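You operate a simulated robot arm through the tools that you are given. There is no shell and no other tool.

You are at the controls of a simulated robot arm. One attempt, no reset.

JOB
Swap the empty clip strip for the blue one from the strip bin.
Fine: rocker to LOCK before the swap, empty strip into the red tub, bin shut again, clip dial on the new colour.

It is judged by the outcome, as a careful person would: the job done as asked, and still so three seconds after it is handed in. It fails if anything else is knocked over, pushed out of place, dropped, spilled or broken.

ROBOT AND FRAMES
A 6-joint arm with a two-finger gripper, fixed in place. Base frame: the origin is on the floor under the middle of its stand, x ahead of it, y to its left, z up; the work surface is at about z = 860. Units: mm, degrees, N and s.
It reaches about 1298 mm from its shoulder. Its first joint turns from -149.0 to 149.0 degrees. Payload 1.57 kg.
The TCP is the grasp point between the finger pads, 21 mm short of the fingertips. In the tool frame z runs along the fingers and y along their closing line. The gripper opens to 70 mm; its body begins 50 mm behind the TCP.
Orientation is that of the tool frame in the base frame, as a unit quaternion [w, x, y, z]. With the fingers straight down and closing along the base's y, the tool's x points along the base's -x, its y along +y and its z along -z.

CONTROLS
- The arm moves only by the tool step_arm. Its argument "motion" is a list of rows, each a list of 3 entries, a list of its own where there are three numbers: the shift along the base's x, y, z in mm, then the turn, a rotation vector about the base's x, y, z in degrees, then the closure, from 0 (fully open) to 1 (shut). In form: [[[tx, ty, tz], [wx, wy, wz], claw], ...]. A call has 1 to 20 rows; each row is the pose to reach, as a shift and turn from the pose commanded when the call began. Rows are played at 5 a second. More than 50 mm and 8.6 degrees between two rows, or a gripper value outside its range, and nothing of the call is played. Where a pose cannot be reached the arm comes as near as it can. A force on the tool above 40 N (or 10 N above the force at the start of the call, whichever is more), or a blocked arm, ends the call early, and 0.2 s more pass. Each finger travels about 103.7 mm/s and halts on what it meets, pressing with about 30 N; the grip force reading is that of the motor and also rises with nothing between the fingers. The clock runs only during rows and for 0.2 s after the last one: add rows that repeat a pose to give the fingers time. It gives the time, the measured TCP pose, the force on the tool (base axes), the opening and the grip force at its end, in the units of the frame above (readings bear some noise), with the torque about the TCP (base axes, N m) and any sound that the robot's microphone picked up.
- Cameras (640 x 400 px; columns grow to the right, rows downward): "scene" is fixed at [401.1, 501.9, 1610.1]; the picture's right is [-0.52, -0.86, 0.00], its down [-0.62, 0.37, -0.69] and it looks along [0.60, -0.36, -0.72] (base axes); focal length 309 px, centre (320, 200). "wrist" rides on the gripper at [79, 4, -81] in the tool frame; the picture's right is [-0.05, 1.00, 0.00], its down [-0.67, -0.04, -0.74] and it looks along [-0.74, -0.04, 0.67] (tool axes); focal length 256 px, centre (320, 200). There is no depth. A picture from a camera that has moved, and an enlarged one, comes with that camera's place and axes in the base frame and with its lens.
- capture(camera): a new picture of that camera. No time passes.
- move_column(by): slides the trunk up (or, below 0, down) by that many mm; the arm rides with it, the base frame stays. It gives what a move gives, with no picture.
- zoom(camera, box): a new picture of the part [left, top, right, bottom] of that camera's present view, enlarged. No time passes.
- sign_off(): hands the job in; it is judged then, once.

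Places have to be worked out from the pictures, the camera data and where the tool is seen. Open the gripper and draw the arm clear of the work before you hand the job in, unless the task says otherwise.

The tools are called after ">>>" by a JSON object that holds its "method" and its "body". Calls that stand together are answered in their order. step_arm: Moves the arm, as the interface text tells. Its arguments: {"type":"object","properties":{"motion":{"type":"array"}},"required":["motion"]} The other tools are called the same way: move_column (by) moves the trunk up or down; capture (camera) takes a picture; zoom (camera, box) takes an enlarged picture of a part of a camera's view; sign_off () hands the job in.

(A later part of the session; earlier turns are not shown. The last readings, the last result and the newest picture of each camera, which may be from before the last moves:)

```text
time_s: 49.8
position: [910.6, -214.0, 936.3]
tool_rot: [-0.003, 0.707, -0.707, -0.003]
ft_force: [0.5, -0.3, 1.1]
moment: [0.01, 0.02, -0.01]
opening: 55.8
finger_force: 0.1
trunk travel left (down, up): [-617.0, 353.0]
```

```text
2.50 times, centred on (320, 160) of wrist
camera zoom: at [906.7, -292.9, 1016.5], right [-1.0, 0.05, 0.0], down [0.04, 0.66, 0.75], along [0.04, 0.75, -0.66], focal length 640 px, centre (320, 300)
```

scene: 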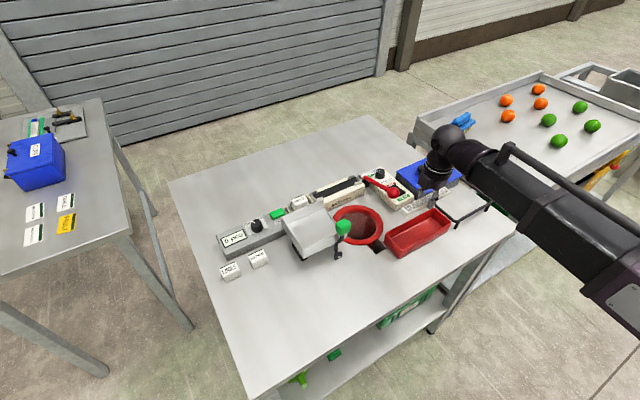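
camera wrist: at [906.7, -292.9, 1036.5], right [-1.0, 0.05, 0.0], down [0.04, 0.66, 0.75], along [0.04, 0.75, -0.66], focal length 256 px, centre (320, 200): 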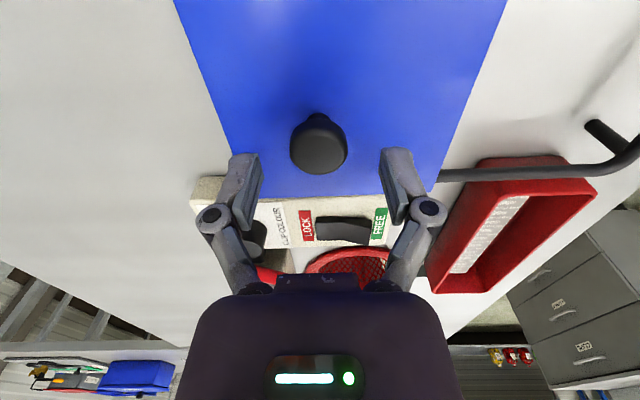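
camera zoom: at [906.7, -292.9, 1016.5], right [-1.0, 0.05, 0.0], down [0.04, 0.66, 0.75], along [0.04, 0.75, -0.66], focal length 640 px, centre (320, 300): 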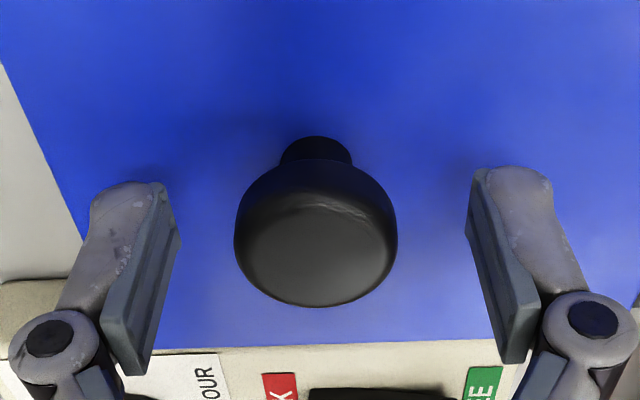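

Good alignment on the mushroom knob. I lower 3 mm more, then close on it.

>>> {"method": "move_column", "body": {"by": -3}}

>>> {"method": "step_arm", "body": {"motion": [[[0, 0, 0], [0, 0, 0], 0.4], [[0, 0, 0], [0, 0, 0], 0.6], [[0, 0, 0], [0, 0, 0], 0.8], [[0, 0, 0], [0, 0, 0], 1], [[0, 0, 0], [0, 0, 0], 1]]}}

>>> {"method": "zoom", "body": {"camera": "wrist", "box": [200, 80, 440, 240]}}

```text
time_s: 50.3
position: [911.2, -212.7, 932.5]
tool_rot: [0.003, -0.707, 0.707, 0.003]
ft_force: [0.7, 0.0, 0.6]
moment: [-0.01, 0.0, -0.02]
opening: 55.9
finger_force: 0.0
trunk travel left (down, up): [-614.0, 356.0]
```

```text
time_s: 51.5
position: [911.2, -212.7, 932.8]
tool_rot: [0.003, -0.707, 0.707, 0.003]
ft_force: [-0.6, -0.1, 0.7]
moment: [-0.03, -0.04, 0.02]
opening: 28.3
finger_force: 31.9
trunk travel left (down, up): [-614.0, 356.0]
```

```text
2.50 times, centred on (320, 160) of wrist
camera zoom: at [906.7, -292.9, 1013.5], right [-1.0, 0.05, 0.0], down [0.04, 0.66, 0.75], along [0.04, 0.75, -0.66], focal length 640 px, centre (320, 300)
```

zoom: 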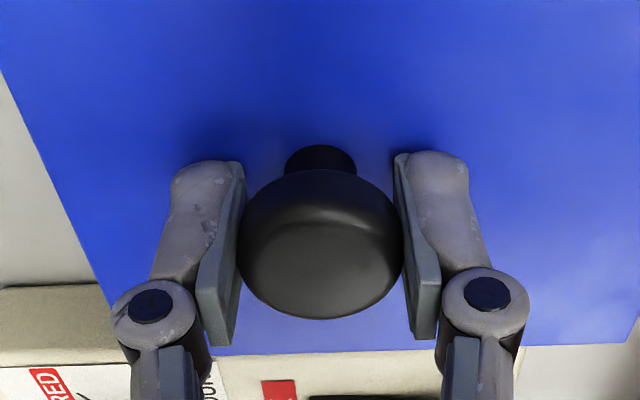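

The knob is gripped (28 mm, 32 N). I pull gently 20 mm toward −x to test whether the lid slides.

>>> {"method": "step_arm", "body": {"motion": [[[-5, 0, 0], [0, 0, 0], 1], [[-10, 0, 0], [0, 0, 0], 1], [[-15, 0, 0], [0, 0, 0], 1], [[-20, 0, 0], [0, 0, 0], 1]]}}

>>> {"method": "capture", "body": {"camera": "wrist"}}

>>> {"method": "zoom", "body": {"camera": "scene", "box": [370, 130, 500, 240]}}

```text
time_s: 52.5
position: [890.8, -213.3, 933.4]
tool_rot: [-0.004, 0.708, -0.707, -0.003]
ft_force: [0.5, -2.1, 2.9]
moment: [0.03, -0.04, 0.01]
opening: 28.3
finger_force: 32.7
trunk travel left (down, up): [-614.0, 356.0]
```

```text
taken
camera wrist: at [886.2, -292.9, 1013.5], right [-1.0, 0.05, 0.0], down [0.04, 0.66, 0.75], along [0.04, 0.75, -0.66], focal length 256 px, centre (320, 200)
```

wrist: 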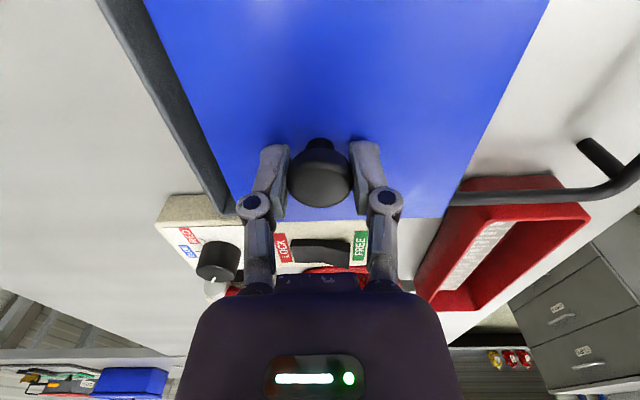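

```text
3.64 times, centred on (435, 185) of scene
camera zoom: at [401.1, 501.9, 1610.1], right [-0.52, -0.86, 0.0], down [-0.62, 0.37, -0.69], along [0.6, -0.36, -0.72], focal length 1125 px, centre (-98, 254)
```

zoom: 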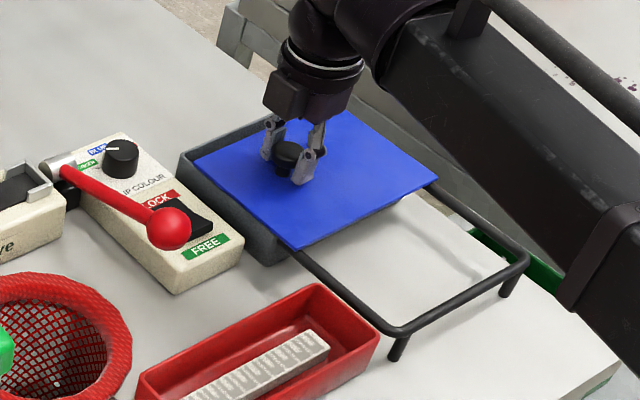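

The lid slides freely on the rails. I continue pulling another 90 mm at the same gentle pace.

>>> {"method": "step_arm", "body": {"motion": [[[-8, 0, 0], [0, 0, 0], 1], [[-16, 0, 0], [0, 0, 0], 1], [[-24, 0, 0], [0, 0, 0], 1], [[-32, 0, 0], [0, 0, 0], 1], [[-40, 0, 0], [0, 0, 0], 1], [[-48, 0, 0], [0, 0, 0], 1], [[-56, 0, 0], [0, 0, 0], 1], [[-64, 0, 0], [0, 0, 0], 1], [[-72, 0, 0], [0, 0, 0], 1], [[-80, 0, 0], [0, 0, 0], 1], [[-86, 0, 0], [0, 0, 0], 1], [[-90, 0, 0], [0, 0, 0], 1]]}}

>>> {"method": "capture", "body": {"camera": "wrist"}}

>>> {"method": "zoom", "body": {"camera": "scene", "box": [370, 130, 500, 240]}}

```text
time_s: 55.1
position: [801.5, -212.9, 932.9]
tool_rot: [0.003, -0.707, 0.707, 0.003]
ft_force: [-0.3, -3.7, 2.1]
moment: [0.06, -0.02, -0.01]
opening: 28.6
finger_force: 31.6
trunk travel left (down, up): [-614.0, 356.0]
```

```text
taken
camera wrist: at [796.5, -292.9, 1013.5], right [-1.0, 0.05, 0.0], down [0.04, 0.66, 0.75], along [0.04, 0.75, -0.66], focal length 256 px, centre (320, 200)
```

wrist: 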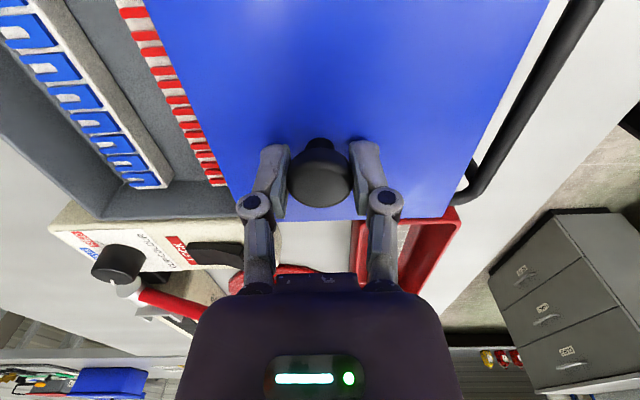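

```text
3.64 times, centred on (435, 185) of scene
camera zoom: at [401.1, 501.9, 1610.1], right [-0.52, -0.86, 0.0], down [-0.62, 0.37, -0.69], along [0.6, -0.36, -0.72], focal length 1125 px, centre (-98, 254)
```

zoom: 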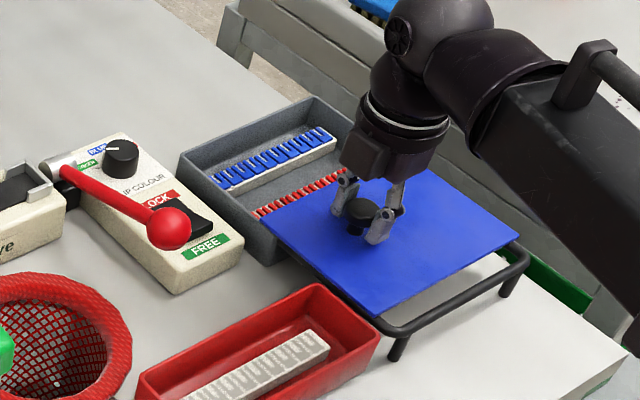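

The bin holds a blue strip (far side) and a red one, and the blue strip is fully exposed. I release the knob here.

>>> {"method": "step_arm", "body": {"motion": [[[0, 0, 0], [0, 0, 0], 0.5], [[0, 0, 0], [0, 0, 0], 0.25], [[0, 0, 0], [0, 0, 0], 0.25]]}}

>>> {"method": "move_column", "body": {"by": 85}}

>>> {"method": "capture", "body": {"camera": "wrist"}}

>>> {"method": "zoom", "body": {"camera": "scene", "box": [370, 130, 500, 240]}}

```text
time_s: 55.9
position: [799.9, -213.6, 932.2]
tool_rot: [-0.003, 0.707, -0.707, -0.003]
ft_force: [-0.5, -0.3, -0.4]
moment: [0.0, 0.0, -0.03]
opening: 52.4
finger_force: 0.1
trunk travel left (down, up): [-614.0, 356.0]
```

```text
time_s: 57.1
position: [801.1, -211.7, 1017.0]
tool_rot: [0.003, -0.707, 0.707, 0.004]
ft_force: [0.6, -0.6, -0.5]
moment: [0.0, -0.03, -0.03]
opening: 52.5
finger_force: 0.2
trunk travel left (down, up): [-699.0, 271.0]
```

```text
taken
camera wrist: at [796.9, -292.3, 1098.4], right [-1.0, 0.05, 0.0], down [0.04, 0.66, 0.75], along [0.04, 0.75, -0.66], focal length 256 px, centre (320, 200)
```

wrist: 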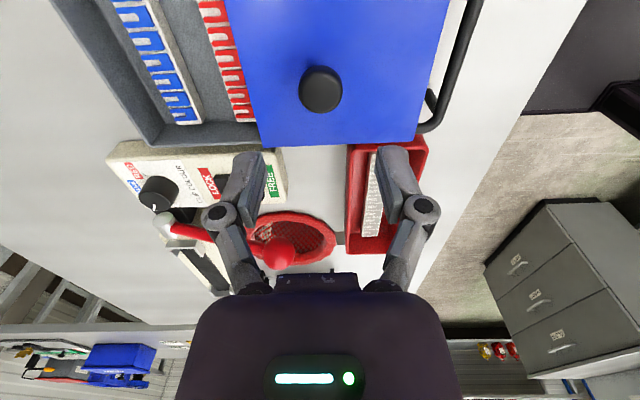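

```text
3.64 times, centred on (435, 185) of scene
camera zoom: at [401.1, 501.9, 1610.1], right [-0.52, -0.86, 0.0], down [-0.62, 0.37, -0.69], along [0.6, -0.36, -0.72], focal length 1125 px, centre (-98, 254)
```

zoom: 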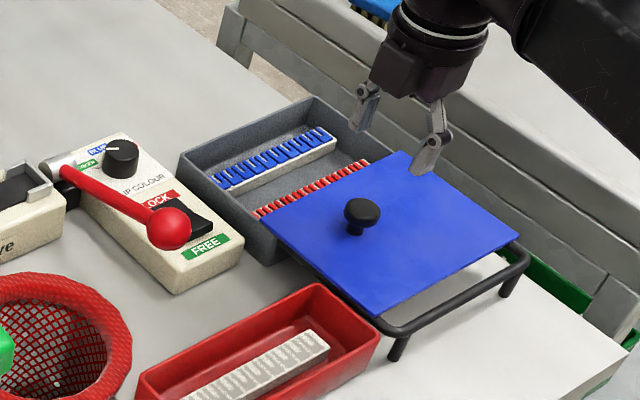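

The lid stays put on the rails. I move over the blue strip, zooming first to locate it and to see which way its clips face.

>>> {"method": "zoom", "body": {"camera": "wrist", "box": [60, 0, 260, 140]}}

>>> {"method": "zoom", "body": {"camera": "scene", "box": [405, 150, 475, 205]}}

>>> {"method": "zoom", "body": {"camera": "wrist", "box": [330, 130, 450, 270]}}

```text
2.86 times, centred on (160, 70) of wrist
camera zoom: at [796.9, -292.3, 1098.4], right [-1.0, 0.05, 0.0], down [0.04, 0.66, 0.75], along [0.04, 0.75, -0.66], focal length 731 px, centre (777, 571)
```

zoom: 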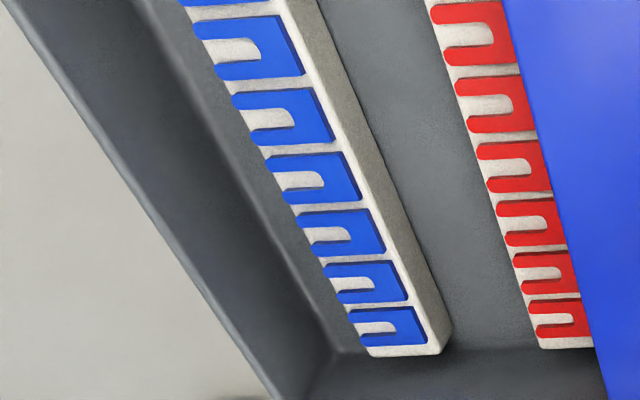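

```text
7.27 times, centred on (440, 178) of scene
camera zoom: at [401.1, 501.9, 1610.1], right [-0.52, -0.86, 0.0], down [-0.62, 0.37, -0.69], along [0.6, -0.36, -0.72], focal length 2249 px, centre (-553, 364)
```

zoom: 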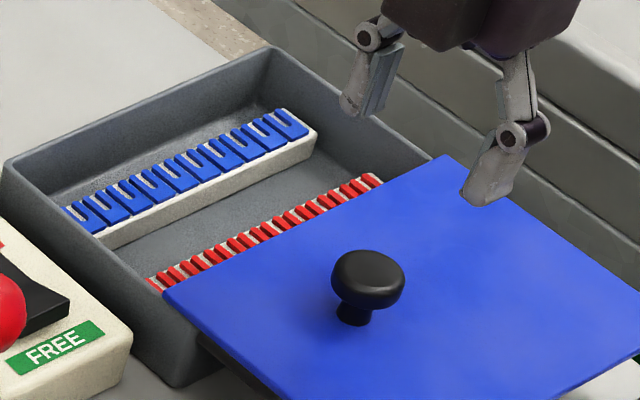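

```text
2.86 times, centred on (390, 200) of wrist
camera zoom: at [796.9, -292.3, 1098.4], right [-1.0, 0.05, 0.0], down [0.04, 0.66, 0.75], along [0.04, 0.75, -0.66], focal length 731 px, centre (120, 200)
```

zoom: 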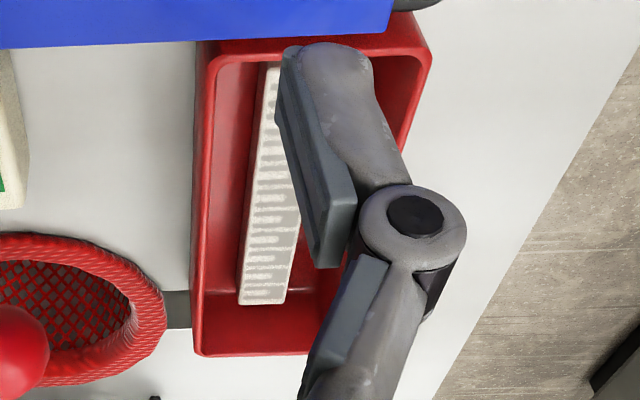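

The blue strip's clips face the same way as the old strip's slots (spine toward −x), so no turn is needed. It lies at about x 916–939, y −321 to −164, with its top at z ≈ 883. I move above it to measure the gap to the bin's far wall.

>>> {"method": "step_arm", "body": {"motion": [[[25, -6, 0], [0, 0, 0], 0.4], [[50, -12, 0], [0, 0, 0], 0.5], [[75, -18, 0], [0, 0, 0], 0.5], [[100, -24, 0], [0, 0, 0], 0.5], [[120, -28, 0], [0, 0, 0], 0.5], [[127, -29, 0], [0, 0, 0], 0.5], [[127, -29, 0], [0, 0, 0], 0.5]]}}

>>> {"method": "capture", "body": {"camera": "wrist"}}

>>> {"method": "zoom", "body": {"camera": "wrist", "box": [230, 0, 430, 150]}}

>>> {"method": "zoom", "body": {"camera": "scene", "box": [390, 130, 480, 205]}}

```text
time_s: 58.7
position: [926.9, -242.3, 1019.6]
tool_rot: [0.004, -0.707, 0.707, 0.004]
ft_force: [0.6, -0.1, 0.2]
moment: [-0.04, 0.02, -0.01]
opening: 34.8
finger_force: 0.1
trunk travel left (down, up): [-699.0, 271.0]
```

```text
taken
camera wrist: at [922.9, -321.6, 1098.4], right [-1.0, 0.05, 0.0], down [0.04, 0.66, 0.75], along [0.04, 0.75, -0.66], focal length 256 px, centre (320, 200)
```

wrist: 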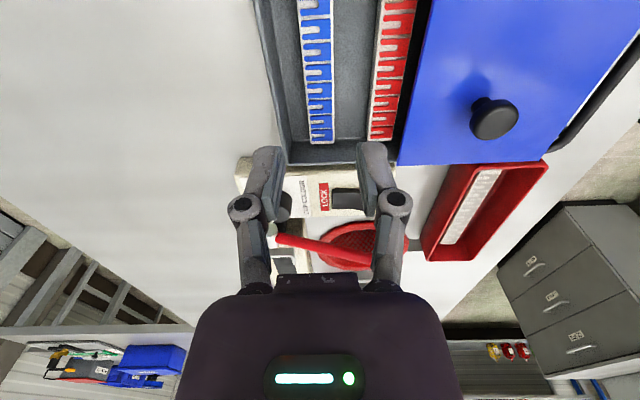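

```text
2.67 times, centred on (330, 75) of wrist
camera zoom: at [922.9, -321.6, 1098.4], right [-1.0, 0.05, 0.0], down [0.04, 0.66, 0.75], along [0.04, 0.75, -0.66], focal length 683 px, centre (293, 533)
```

zoom: 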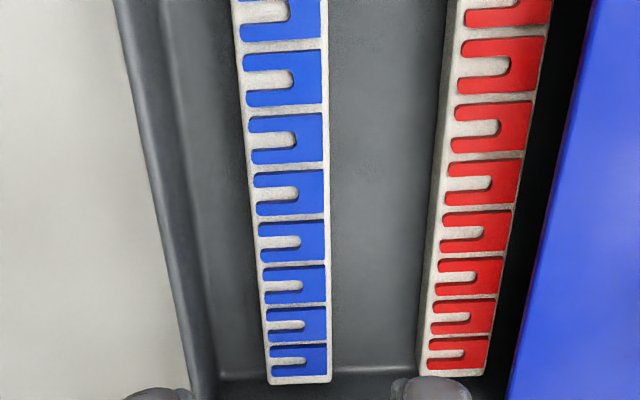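

```text
5.33 times, centred on (435, 168) of scene
camera zoom: at [401.1, 501.9, 1610.1], right [-0.52, -0.86, 0.0], down [-0.62, 0.37, -0.69], along [0.6, -0.36, -0.72], focal length 1649 px, centre (-293, 373)
```

zoom: 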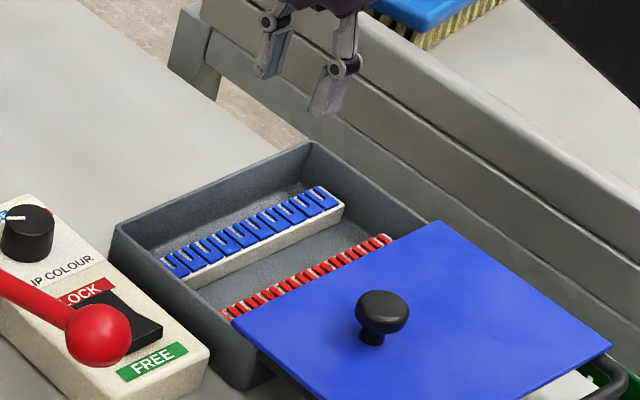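

>>> {"method": "zoom", "body": {"camera": "wrist", "box": [255, 0, 345, 70]}}

>>> {"method": "zoom", "body": {"camera": "wrist", "box": [265, 80, 355, 150]}}

```text
5.71 times, centred on (300, 35) of wrist
camera zoom: at [922.9, -321.6, 1098.4], right [-1.0, 0.05, 0.0], down [0.04, 0.66, 0.75], along [0.04, 0.75, -0.66], focal length 1463 px, centre (434, 1143)
```

zoom: 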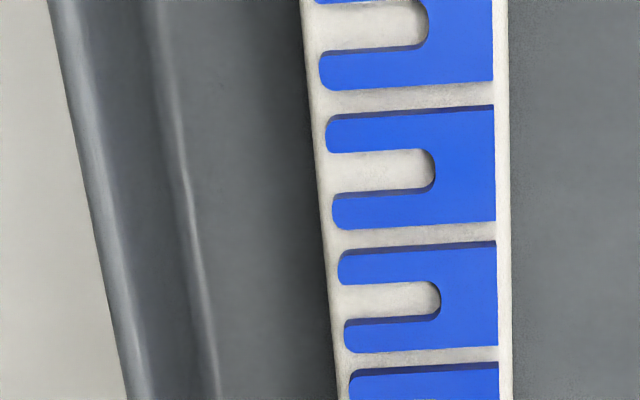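

```text
5.71 times, centred on (310, 115) of wrist
camera zoom: at [922.9, -321.6, 1098.4], right [-1.0, 0.05, 0.0], down [0.04, 0.66, 0.75], along [0.04, 0.75, -0.66], focal length 1463 px, centre (377, 686)
```

zoom: 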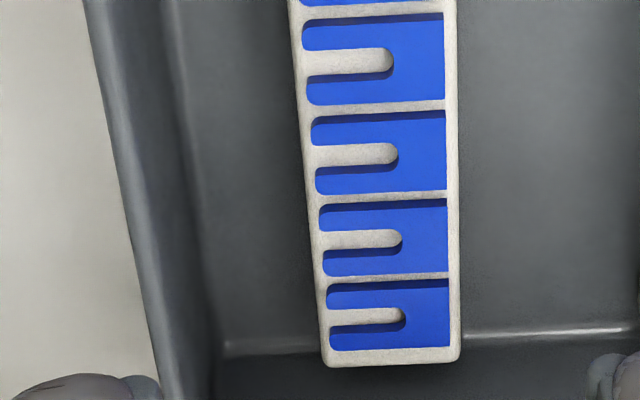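

The blue strip is at x 917–940 and the bin wall's inner face is at about x 961, leaving a 20 mm gap that is just enough for a finger. I set the opening to 30 mm, adjust y by −1.5 mm, and lower to just above the bin rim.

>>> {"method": "step_arm", "body": {"motion": [[[0, -1.5, 0], [0, 0, 0], 0.56], [[0, -1.5, 0], [0, 0, 0], 0.56]]}}

>>> {"method": "move_column", "body": {"by": -85}}

>>> {"method": "capture", "body": {"camera": "wrist"}}

>>> {"method": "zoom", "body": {"camera": "wrist", "box": [200, 30, 440, 230]}}

>>> {"method": "zoom", "body": {"camera": "scene", "box": [390, 130, 480, 205]}}

```text
time_s: 59.3
position: [927.6, -244.1, 1017.9]
tool_rot: [-0.003, 0.707, -0.707, -0.003]
ft_force: [0.4, -0.3, -0.1]
moment: [0.04, -0.04, 0.0]
opening: 30.9
finger_force: 0.0
trunk travel left (down, up): [-699.0, 271.0]
```

```text
time_s: 60.5
position: [927.4, -243.9, 933.0]
tool_rot: [0.003, -0.707, 0.707, 0.003]
ft_force: [0.1, 1.3, 0.3]
moment: [0.01, -0.02, 0.0]
opening: 30.9
finger_force: 0.0
trunk travel left (down, up): [-614.0, 356.0]
```

```text
taken
camera wrist: at [923.0, -323.1, 1013.5], right [-1.0, 0.05, 0.0], down [0.04, 0.66, 0.75], along [0.04, 0.75, -0.66], focal length 256 px, centre (320, 200)
```

wrist: 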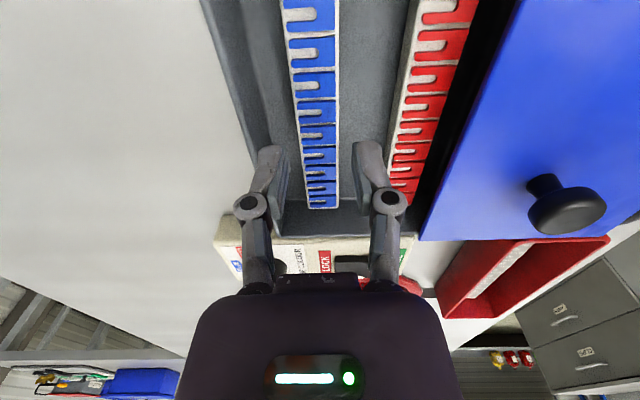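

```text
2.00 times, centred on (320, 130) of wrist
camera zoom: at [923.0, -323.1, 1013.5], right [-1.0, 0.05, 0.0], down [0.04, 0.66, 0.75], along [0.04, 0.75, -0.66], focal length 512 px, centre (320, 340)
```

zoom: 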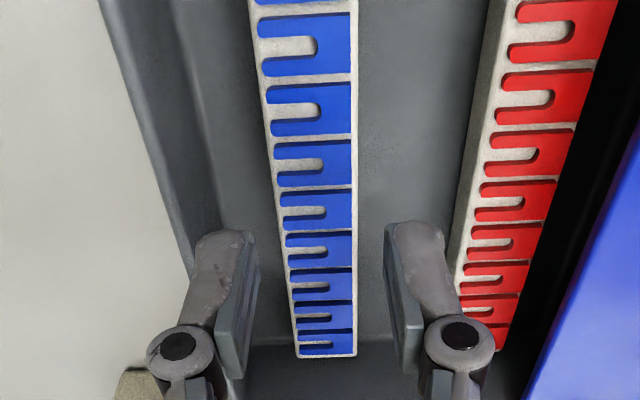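

```text
5.33 times, centred on (435, 168) of scene
camera zoom: at [401.1, 501.9, 1610.1], right [-0.52, -0.86, 0.0], down [-0.62, 0.37, -0.69], along [0.6, -0.36, -0.72], focal length 1649 px, centre (-293, 373)
```

zoom: 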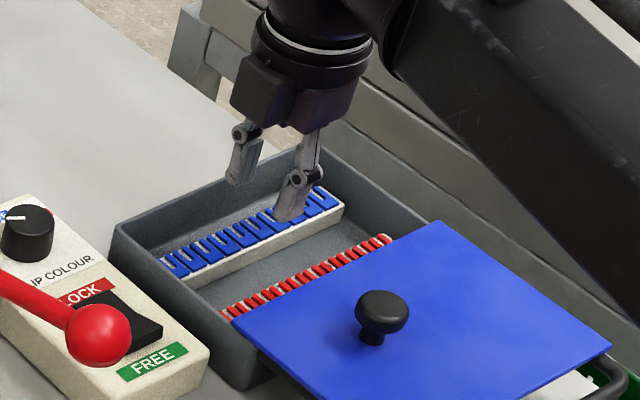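

The fingers straddle the blue strip, clear of the far wall and the red strip. I lower 28 mm to strip-top level and check.

>>> {"method": "move_column", "body": {"by": -28}}

>>> {"method": "zoom", "body": {"camera": "wrist", "box": [200, 30, 440, 230]}}

>>> {"method": "zoom", "body": {"camera": "scene", "box": [390, 130, 480, 205]}}

```text
time_s: 61.2
position: [927.4, -244.4, 904.7]
tool_rot: [0.003, -0.707, 0.707, 0.003]
ft_force: [-0.3, 0.5, 0.1]
moment: [0.02, -0.02, 0.03]
opening: 30.6
finger_force: 0.1
trunk travel left (down, up): [-586.0, 384.0]
```

```text
2.00 times, centred on (320, 130) of wrist
camera zoom: at [923.0, -323.1, 985.5], right [-1.0, 0.05, 0.0], down [0.04, 0.66, 0.75], along [0.04, 0.75, -0.66], focal length 512 px, centre (320, 340)
```

zoom: 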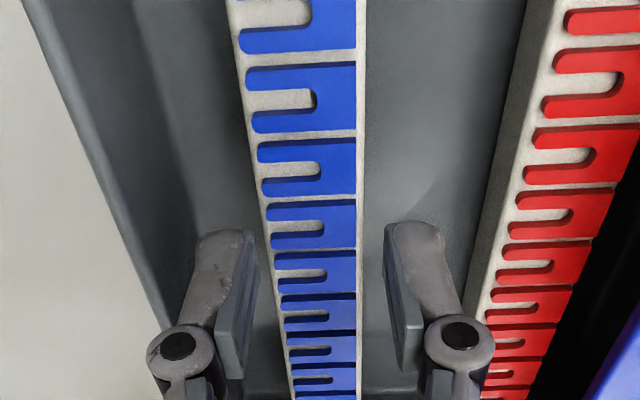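

```text
5.33 times, centred on (435, 168) of scene
camera zoom: at [401.1, 501.9, 1610.1], right [-0.52, -0.86, 0.0], down [-0.62, 0.37, -0.69], along [0.6, -0.36, -0.72], focal length 1649 px, centre (-293, 373)
```

zoom: 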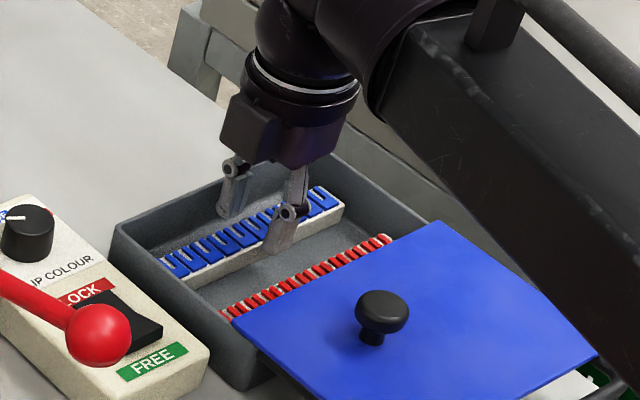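

About 3.7 mm and 5.7 mm of clearance on the two sides of the strip. I lower 10 mm more to bring the tips to z ≈ 873.

>>> {"method": "move_column", "body": {"by": -10}}

>>> {"method": "zoom", "body": {"camera": "wrist", "box": [200, 30, 440, 230]}}

>>> {"method": "zoom", "body": {"camera": "scene", "box": [400, 140, 460, 190]}}

```text
time_s: 61.8
position: [927.0, -243.9, 894.7]
tool_rot: [0.004, -0.707, 0.707, 0.003]
ft_force: [-0.1, -0.6, 0.1]
moment: [-0.01, 0.01, 0.01]
opening: 31.0
finger_force: 0.1
trunk travel left (down, up): [-576.0, 394.0]
```

```text
2.00 times, centred on (320, 130) of wrist
camera zoom: at [923.0, -323.1, 975.5], right [-1.0, 0.05, 0.0], down [0.04, 0.66, 0.75], along [0.04, 0.75, -0.66], focal length 512 px, centre (320, 340)
```

zoom: 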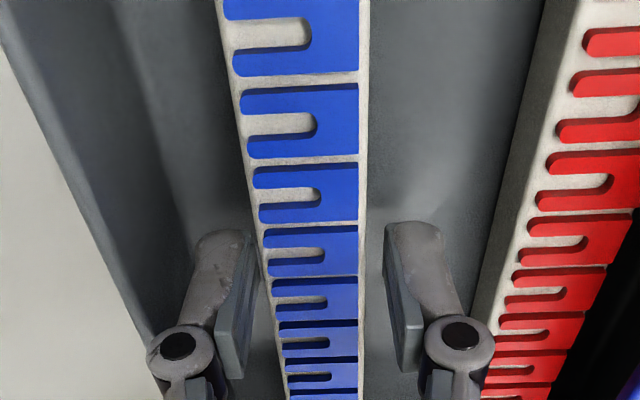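

```text
8.00 times, centred on (430, 165) of scene
camera zoom: at [401.1, 501.9, 1610.1], right [-0.52, -0.86, 0.0], down [-0.62, 0.37, -0.69], along [0.6, -0.36, -0.72], focal length 2474 px, centre (-560, 480)
```

zoom: 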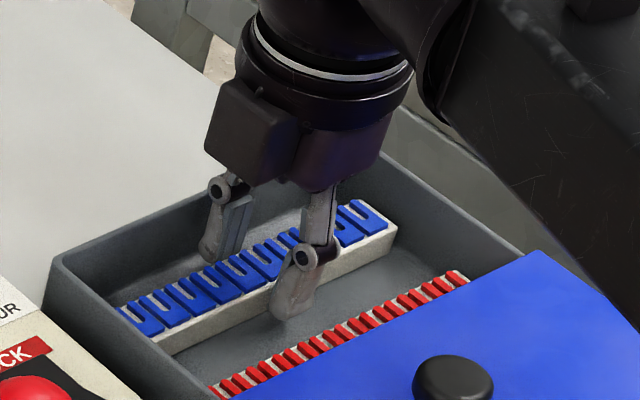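

Still free. I lower 4 mm more for a deep grip, then close.

>>> {"method": "move_column", "body": {"by": -4}}

>>> {"method": "step_arm", "body": {"motion": [[[0, 0, 0], [0, 0, 0], 0.62], [[0, 0, 0], [0, 0, 0], 0.68], [[0, 0, 0], [0, 0, 0], 0.8], [[0, 0, 0], [0, 0, 0], 1], [[0, 0, 0], [0, 0, 0], 1]]}}

>>> {"method": "zoom", "body": {"camera": "wrist", "box": [200, 30, 440, 230]}}

```text
time_s: 62.4
position: [927.7, -243.7, 890.1]
tool_rot: [0.003, -0.707, 0.707, 0.004]
ft_force: [-0.7, 0.5, 0.4]
moment: [0.01, 0.0, 0.0]
opening: 30.8
finger_force: 0.1
trunk travel left (down, up): [-572.0, 398.0]
```

```text
time_s: 63.5
position: [928.0, -243.8, 890.1]
tool_rot: [-0.003, 0.707, -0.707, -0.003]
ft_force: [0.6, -0.3, 0.8]
moment: [-0.01, -0.01, 0.0]
opening: 23.9
finger_force: 30.1
trunk travel left (down, up): [-572.0, 398.0]
```

```text
2.00 times, centred on (320, 130) of wrist
camera zoom: at [923.0, -323.1, 971.5], right [-1.0, 0.05, 0.0], down [0.04, 0.66, 0.75], along [0.04, 0.75, -0.66], focal length 512 px, centre (320, 340)
```

zoom: 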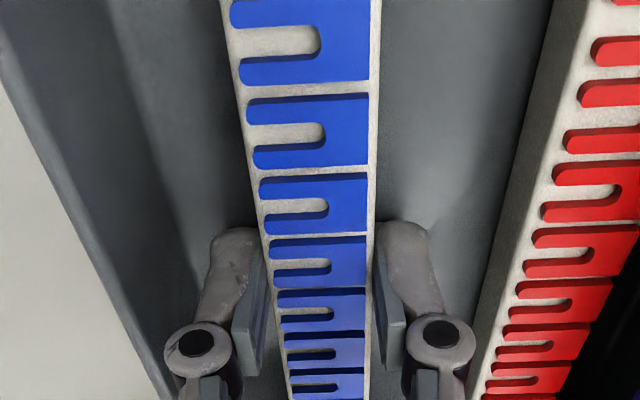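

The blue strip is gripped at 23.9 mm, the same width as the old one. I lift 4 mm gently first.

>>> {"method": "move_column", "body": {"by": 4}}

>>> {"method": "zoom", "body": {"camera": "scene", "box": [400, 140, 460, 190]}}

```text
time_s: 64.1
position: [927.2, -244.1, 895.2]
tool_rot: [-0.004, 0.708, -0.707, -0.004]
ft_force: [0.2, -0.4, -0.8]
moment: [-0.03, -0.05, 0.01]
opening: 23.9
finger_force: 30.1
trunk travel left (down, up): [-576.0, 394.0]
```

```text
8.00 times, centred on (430, 165) of scene
camera zoom: at [401.1, 501.9, 1610.1], right [-0.52, -0.86, 0.0], down [-0.62, 0.37, -0.69], along [0.6, -0.36, -0.72], focal length 2474 px, centre (-560, 480)
```

zoom: 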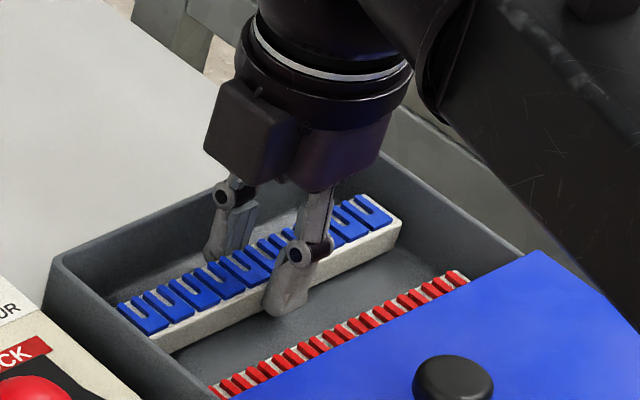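

The strip seems to rise with the grip. I lift 15 mm more and verify.

>>> {"method": "move_column", "body": {"by": 15}}

>>> {"method": "zoom", "body": {"camera": "scene", "box": [400, 140, 460, 190]}}

```text
time_s: 64.7
position: [927.8, -243.3, 910.5]
tool_rot: [-0.003, 0.707, -0.707, -0.003]
ft_force: [0.1, -0.1, -1.3]
moment: [-0.03, -0.01, -0.01]
opening: 24.0
finger_force: 30.2
trunk travel left (down, up): [-591.0, 379.0]
```

```text
8.00 times, centred on (430, 165) of scene
camera zoom: at [401.1, 501.9, 1610.1], right [-0.52, -0.86, 0.0], down [-0.62, 0.37, -0.69], along [0.6, -0.36, -0.72], focal length 2474 px, centre (-560, 480)
```

zoom: 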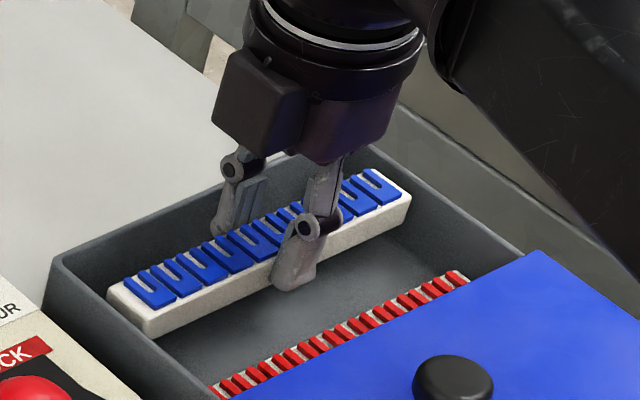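

The strip is clear of the floor and level. I lift 107 mm in all, to travel height.

>>> {"method": "move_column", "body": {"by": 50}}

>>> {"method": "move_column", "body": {"by": 57}}

>>> {"method": "capture", "body": {"camera": "wrist"}}

>>> {"method": "zoom", "body": {"camera": "scene", "box": [300, 120, 480, 240]}}

```text
time_s: 65.6
position: [928.3, -242.6, 959.1]
tool_rot: [0.003, -0.707, 0.707, 0.003]
ft_force: [0.8, 0.3, 0.1]
moment: [-0.02, 0.0, 0.06]
opening: 24.0
finger_force: 30.2
trunk travel left (down, up): [-641.0, 329.0]
```

```text
time_s: 66.6
position: [927.9, -243.0, 1017.1]
tool_rot: [0.003, -0.707, 0.707, 0.003]
ft_force: [-0.6, 0.0, -0.9]
moment: [-0.02, 0.0, -0.03]
opening: 23.9
finger_force: 29.7
trunk travel left (down, up): [-698.0, 272.0]
```

```text
taken
camera wrist: at [923.2, -323.1, 1097.3], right [-1.0, 0.05, 0.0], down [0.04, 0.66, 0.75], along [0.04, 0.75, -0.66], focal length 256 px, centre (320, 200)
```

wrist: 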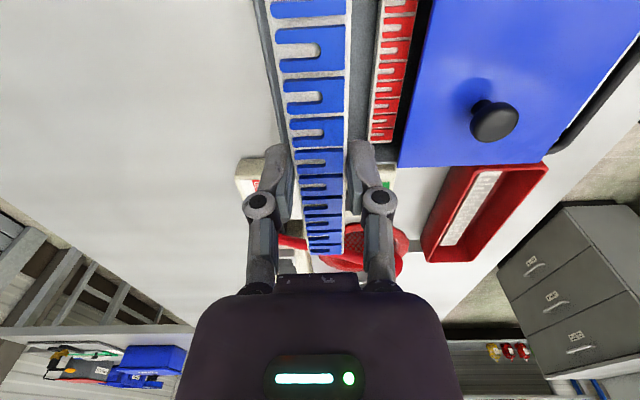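

```text
3.33 times, centred on (390, 180) of scene
camera zoom: at [401.1, 501.9, 1610.1], right [-0.52, -0.86, 0.0], down [-0.62, 0.37, -0.69], along [0.6, -0.36, -0.72], focal length 1031 px, centre (87, 267)
```

zoom: 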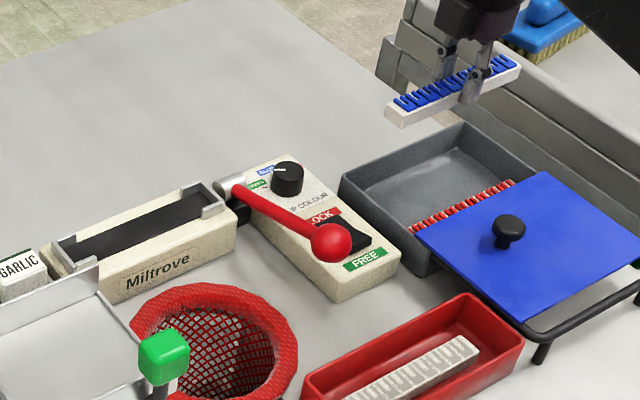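

The blue strip is held level at z ≈ 1017. I carry it to above the empty cradle, keeping x ≥ 928 so it stays away from the lever ball.

>>> {"method": "step_arm", "body": {"motion": [[[10, -0.5, 0], [0, 0, 0], 1], [[25, 10, 0], [0, 0, 0], 1], [[40, 30, 0], [0, 0, 0], 1], [[55, 55, 0], [0, 0, 0], 1], [[65, 80, 0], [0, 0, 0], 1], [[69, 105, 0], [0, 0, 0], 1], [[69, 130, 0], [0, 0, 0], 1], [[69, 155, 0], [0, 0, 0], 1], [[69, 180, 0], [0, 0, 0], 1], [[69, 205, 0], [0, 0, 0], 1], [[69, 230, 0], [0, 0, 0], 1], [[69, 255, 0], [0, 0, 0], 1], [[69, 280, 0], [0, 0, 0], 1], [[69, 300, 0], [0, 0, 0], 1], [[69, 315, 0], [0, 0, 0], 1], [[69, 323, 0], [0, 0, 0], 1], [[69, 323, 0], [0, 0, 0], 1]]}}

>>> {"method": "capture", "body": {"camera": "wrist"}}

>>> {"method": "zoom", "body": {"camera": "scene", "box": [290, 130, 380, 210]}}

```text
time_s: 70.2
position: [994.3, 79.9, 1018.1]
tool_rot: [0.003, -0.707, 0.707, 0.003]
ft_force: [-0.1, -0.3, -0.4]
moment: [-0.03, 0.01, 0.03]
opening: 23.7
finger_force: 30.2
trunk travel left (down, up): [-698.0, 272.0]
```

```text
taken
camera wrist: at [991.2, 0.4, 1097.4], right [-1.0, 0.05, 0.0], down [0.04, 0.66, 0.75], along [0.04, 0.75, -0.66], focal length 256 px, centre (320, 200)
```

wrist: 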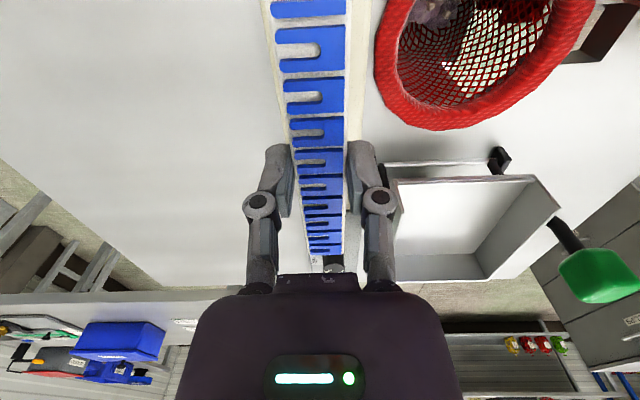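

```text
5.00 times, centred on (335, 170) of scene
camera zoom: at [401.1, 501.9, 1610.1], right [-0.52, -0.86, 0.0], down [-0.62, 0.37, -0.69], along [0.6, -0.36, -0.72], focal length 1546 px, centre (245, 350)
```

zoom: 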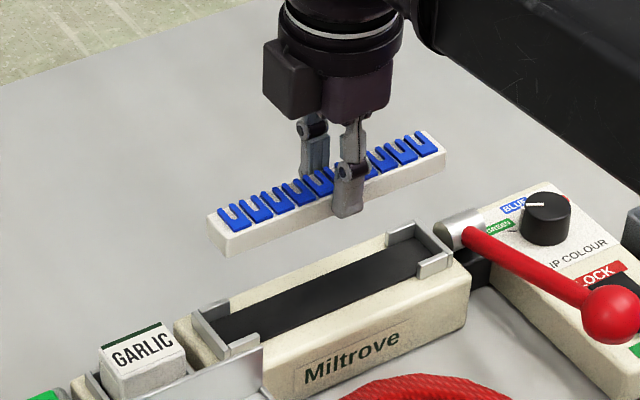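

I compare with where the old strip was gripped (camera x 992.3, y 0.7): I shift +1 mm in x and lower 64 mm so the strip's underside is just above the brackets for a fine alignment check.

>>> {"method": "step_arm", "body": {"motion": [[[1, 0.3, 0], [0, 0, 0], 1], [[1, 0.3, 0], [0, 0, 0], 1]]}}

>>> {"method": "move_column", "body": {"by": -64}}

>>> {"method": "zoom", "body": {"camera": "wrist", "box": [220, 0, 440, 160]}}

>>> {"method": "zoom", "body": {"camera": "wrist", "box": [250, 160, 410, 280]}}

>>> {"method": "zoom", "body": {"camera": "scene", "box": [300, 150, 370, 210]}}

```text
time_s: 70.8
position: [996.2, 81.3, 1016.0]
tool_rot: [0.002, -0.707, 0.707, 0.003]
ft_force: [-0.2, -0.8, -0.4]
moment: [-0.01, -0.04, 0.01]
opening: 23.9
finger_force: 29.5
trunk travel left (down, up): [-698.0, 272.0]
```

```text
time_s: 71.8
position: [996.8, 80.8, 952.4]
tool_rot: [0.003, -0.707, 0.707, 0.004]
ft_force: [-0.3, 0.7, -0.2]
moment: [-0.02, 0.0, -0.02]
opening: 23.8
finger_force: 30.4
trunk travel left (down, up): [-634.0, 336.0]
```

```text
2.50 times, centred on (330, 80) of wrist
camera zoom: at [992.1, 1.0, 1033.5], right [-1.0, 0.05, 0.0], down [0.04, 0.66, 0.75], along [0.04, 0.75, -0.66], focal length 640 px, centre (295, 500)
```

zoom: 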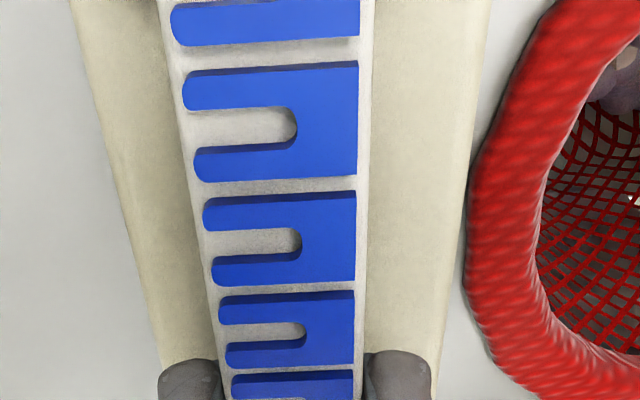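

```text
3.33 times, centred on (330, 220) of wrist
camera zoom: at [992.1, 1.0, 1033.5], right [-1.0, 0.05, 0.0], down [0.04, 0.66, 0.75], along [0.04, 0.75, -0.66], focal length 853 px, centre (287, 133)
```

zoom: 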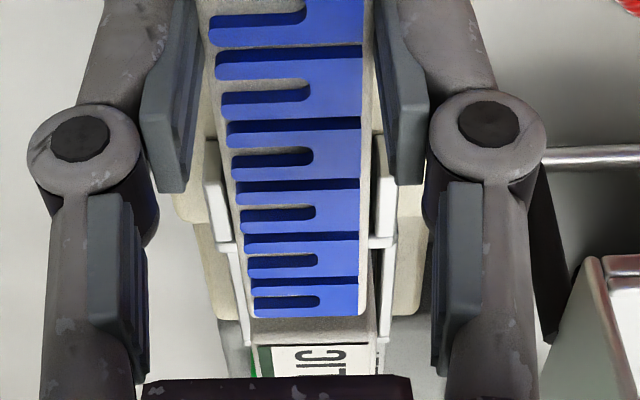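

```text
6.67 times, centred on (335, 180) of scene
camera zoom: at [401.1, 501.9, 1610.1], right [-0.52, -0.86, 0.0], down [-0.62, 0.37, -0.69], along [0.6, -0.36, -0.72], focal length 2062 px, centre (220, 333)
```

zoom: 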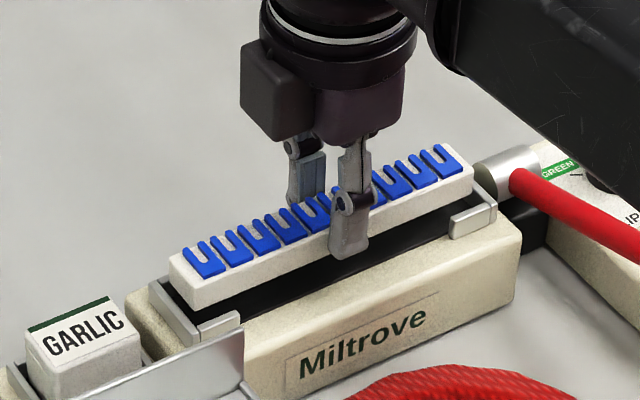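

The cradle's inner faces measure x 981.6–1012.7 (centre 997.2) and y about −1.5 to 164. The strip's centre is at x 996.0 and y ≈ 82, with roughly ±3.5 mm of play. I correct +1.1 mm in x and −0.8 mm in y, then lower 9 mm.

>>> {"method": "step_arm", "body": {"motion": [[[1.1, -0.8, 0], [0, 0, 0], 1], [[1.1, -0.8, 0], [0, 0, 0], 1]]}}

>>> {"method": "move_column", "body": {"by": -9}}

>>> {"method": "zoom", "body": {"camera": "wrist", "box": [250, 160, 410, 280]}}

>>> {"method": "zoom", "body": {"camera": "scene", "box": [305, 155, 360, 200]}}

```text
time_s: 72.4
position: [998.9, 80.7, 952.4]
tool_rot: [-0.003, 0.707, -0.707, -0.003]
ft_force: [0.3, 1.2, -0.9]
moment: [-0.01, -0.01, 0.02]
opening: 24.1
finger_force: 30.4
trunk travel left (down, up): [-634.0, 336.0]
```

```text
time_s: 73.0
position: [997.5, 80.3, 943.5]
tool_rot: [-0.003, 0.707, -0.707, -0.003]
ft_force: [0.7, -0.3, -0.1]
moment: [-0.01, 0.0, 0.01]
opening: 24.2
finger_force: 29.9
trunk travel left (down, up): [-625.0, 345.0]
```

```text
3.33 times, centred on (330, 220) of wrist
camera zoom: at [993.4, 0.2, 1024.4], right [-1.0, 0.05, 0.0], down [0.04, 0.66, 0.75], along [0.04, 0.75, -0.66], focal length 853 px, centre (287, 133)
```

zoom: 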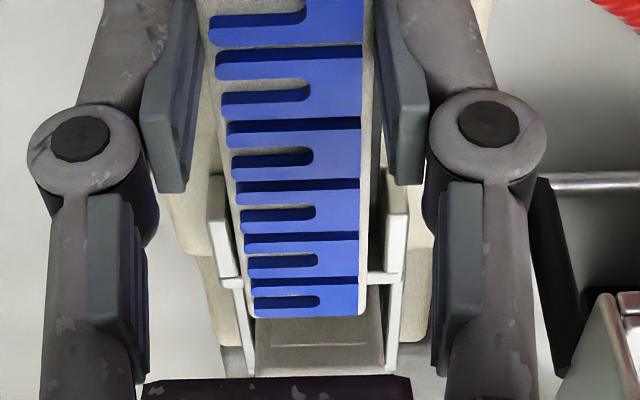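

```text
8.89 times, centred on (332, 178) of scene
camera zoom: at [401.1, 501.9, 1610.1], right [-0.52, -0.86, 0.0], down [-0.62, 0.37, -0.69], along [0.6, -0.36, -0.72], focal length 2749 px, centre (209, 400)
```

zoom: 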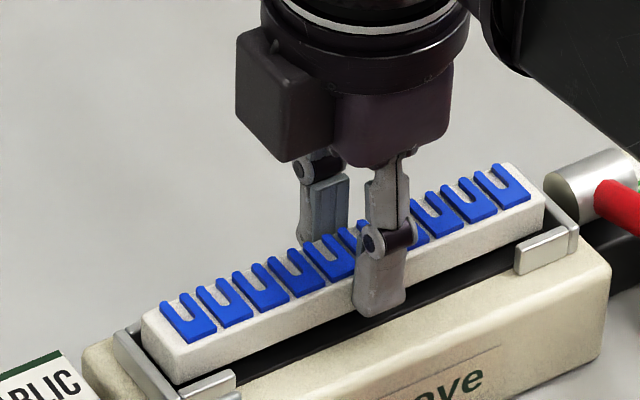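

The strip is entering between the end brackets with near-zero force. I lower 4 mm more.

>>> {"method": "move_column", "body": {"by": -4}}

>>> {"method": "zoom", "body": {"camera": "scene", "box": [305, 155, 360, 200]}}

```text
time_s: 73.5
position: [996.8, 80.0, 940.9]
tool_rot: [0.003, -0.707, 0.707, 0.003]
ft_force: [0.5, 0.8, -1.0]
moment: [-0.01, 0.02, 0.0]
opening: 24.1
finger_force: 29.9
trunk travel left (down, up): [-621.0, 349.0]
```

```text
8.89 times, centred on (332, 178) of scene
camera zoom: at [401.1, 501.9, 1610.1], right [-0.52, -0.86, 0.0], down [-0.62, 0.37, -0.69], along [0.6, -0.36, -0.72], focal length 2749 px, centre (209, 400)
```

zoom: 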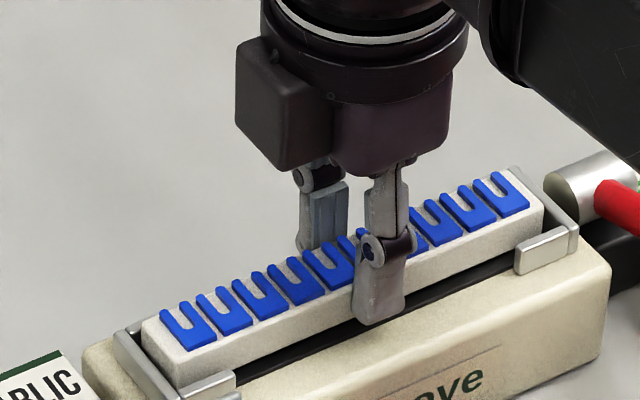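

Still going in freely. I lower another 3 mm.

>>> {"method": "move_column", "body": {"by": -3}}

```text
time_s: 74.1
position: [997.0, 80.3, 936.9]
tool_rot: [-0.004, 0.707, -0.707, -0.003]
ft_force: [2.9, 0.5, 10.5]
moment: [-0.03, -0.03, 0.01]
opening: 24.1
finger_force: 29.7
trunk travel left (down, up): [-618.0, 352.0]
```

There is 10 N of contact at TCP z ≈ 937. I look whether that's the seat or a snag.

>>> {"method": "zoom", "body": {"camera": "scene", "box": [305, 155, 360, 200]}}

>>> {"method": "zoom", "body": {"camera": "wrist", "box": [250, 160, 410, 280]}}

>>> {"method": "zoom", "body": {"camera": "wrist", "box": [220, 0, 440, 160]}}

```text
8.89 times, centred on (332, 178) of scene
camera zoom: at [401.1, 501.9, 1610.1], right [-0.52, -0.86, 0.0], down [-0.62, 0.37, -0.69], along [0.6, -0.36, -0.72], focal length 2749 px, centre (209, 400)
```

zoom: 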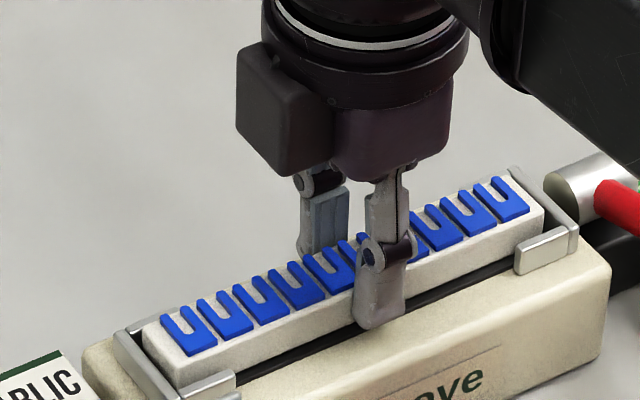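

```text
3.33 times, centred on (330, 220) of wrist
camera zoom: at [992.9, 0.2, 1018.4], right [-1.0, 0.05, 0.0], down [0.03, 0.66, 0.75], along [0.04, 0.75, -0.66], focal length 853 px, centre (287, 133)
```

zoom: 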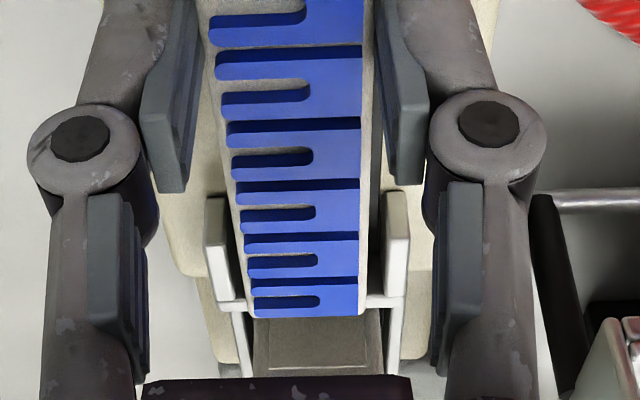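

```text
2.50 times, centred on (330, 80) of wrist
camera zoom: at [992.9, 0.2, 1018.4], right [-1.0, 0.05, 0.0], down [0.03, 0.66, 0.75], along [0.04, 0.75, -0.66], focal length 640 px, centre (295, 500)
```

zoom: 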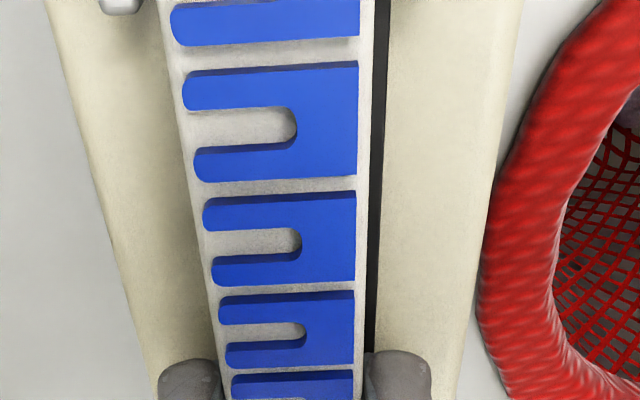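

>>> {"method": "zoom", "body": {"camera": "scene", "box": [300, 150, 370, 210]}}

```text
6.67 times, centred on (335, 180) of scene
camera zoom: at [401.1, 501.9, 1610.1], right [-0.52, -0.86, 0.0], down [-0.62, 0.37, -0.69], along [0.6, -0.36, -0.72], focal length 2062 px, centre (220, 333)
```

zoom: 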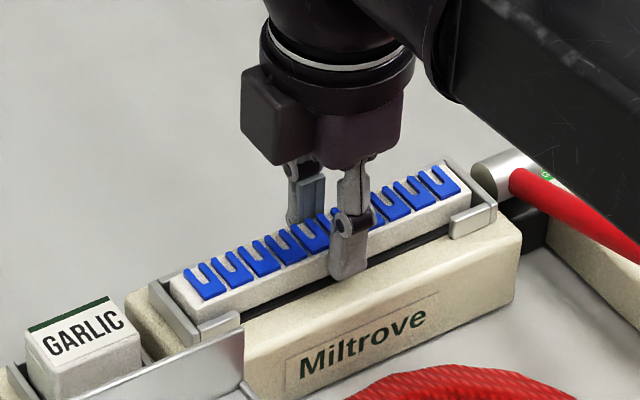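

Its height already looks like the old strip's when seated. I press 1.5 mm more to make sure it is fully home.

>>> {"method": "move_column", "body": {"by": -1.5}}

>>> {"method": "zoom", "body": {"camera": "scene", "box": [305, 155, 360, 200]}}

```text
time_s: 74.6
position: [998.0, 79.6, 937.2]
tool_rot: [0.004, -0.706, 0.708, 0.002]
ft_force: [6.9, 1.3, 21.4]
moment: [0.05, -0.12, -0.04]
opening: 23.9
finger_force: 29.8
trunk travel left (down, up): [-617.0, 353.0]
```

```text
8.89 times, centred on (332, 178) of scene
camera zoom: at [401.1, 501.9, 1610.1], right [-0.52, -0.86, 0.0], down [-0.62, 0.37, -0.69], along [0.6, -0.36, -0.72], focal length 2749 px, centre (209, 400)
```

zoom: 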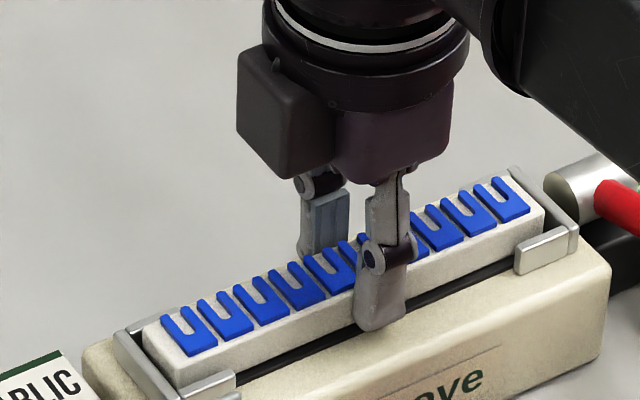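

The strip's corners now match the old strip's seated position within about 1 mm, and contact is firm at 21 N. I ease off 1 mm and open the fingers.

>>> {"method": "move_column", "body": {"by": 1}}

>>> {"method": "step_arm", "body": {"motion": [[[0, 0, 0], [0, 0, 0], 0.6], [[0, 0, 0], [0, 0, 0], 0.48], [[0, 0, 0], [0, 0, 0], 0.48]]}}

>>> {"method": "zoom", "body": {"camera": "scene", "box": [305, 155, 360, 200]}}

>>> {"method": "zoom", "body": {"camera": "wrist", "box": [220, 0, 440, 240]}}

```text
time_s: 75.1
position: [997.1, 80.9, 936.7]
tool_rot: [0.002, -0.707, 0.707, 0.004]
ft_force: [3.0, 0.6, 10.9]
moment: [0.05, -0.05, -0.01]
opening: 23.9
finger_force: 30.4
trunk travel left (down, up): [-618.0, 352.0]
```

```text
time_s: 75.9
position: [997.7, 78.4, 935.5]
tool_rot: [-0.003, 0.707, -0.707, -0.003]
ft_force: [-0.9, -0.4, 0.8]
moment: [0.0, -0.01, 0.02]
opening: 36.5
finger_force: 0.1
trunk travel left (down, up): [-618.0, 352.0]
```

```text
8.89 times, centred on (332, 178) of scene
camera zoom: at [401.1, 501.9, 1610.1], right [-0.52, -0.86, 0.0], down [-0.62, 0.37, -0.69], along [0.6, -0.36, -0.72], focal length 2749 px, centre (209, 400)
```

zoom: 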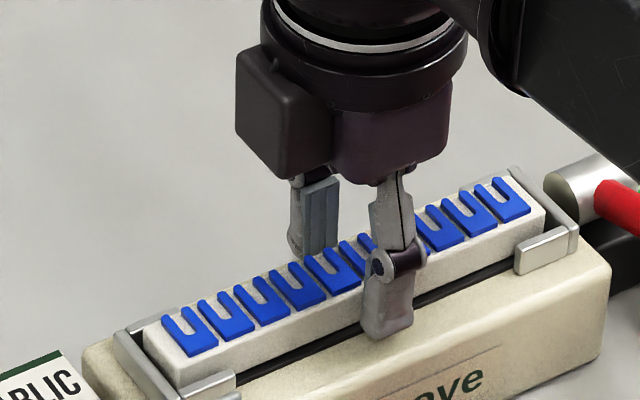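

```text
1.67 times, centred on (330, 120) of wrist
camera zoom: at [993.4, 0.3, 1016.9], right [-1.0, 0.05, 0.0], down [0.04, 0.66, 0.75], along [0.04, 0.75, -0.66], focal length 427 px, centre (303, 333)
```

zoom: 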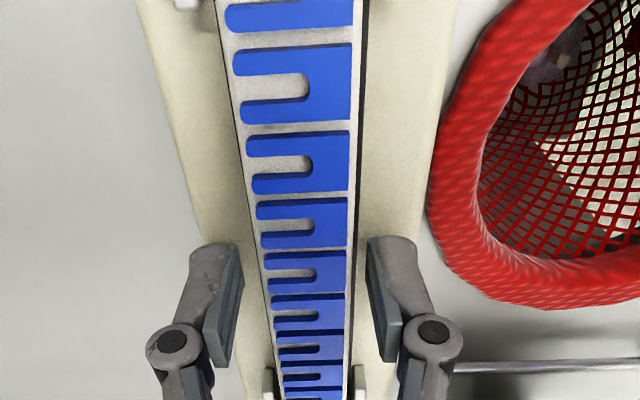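

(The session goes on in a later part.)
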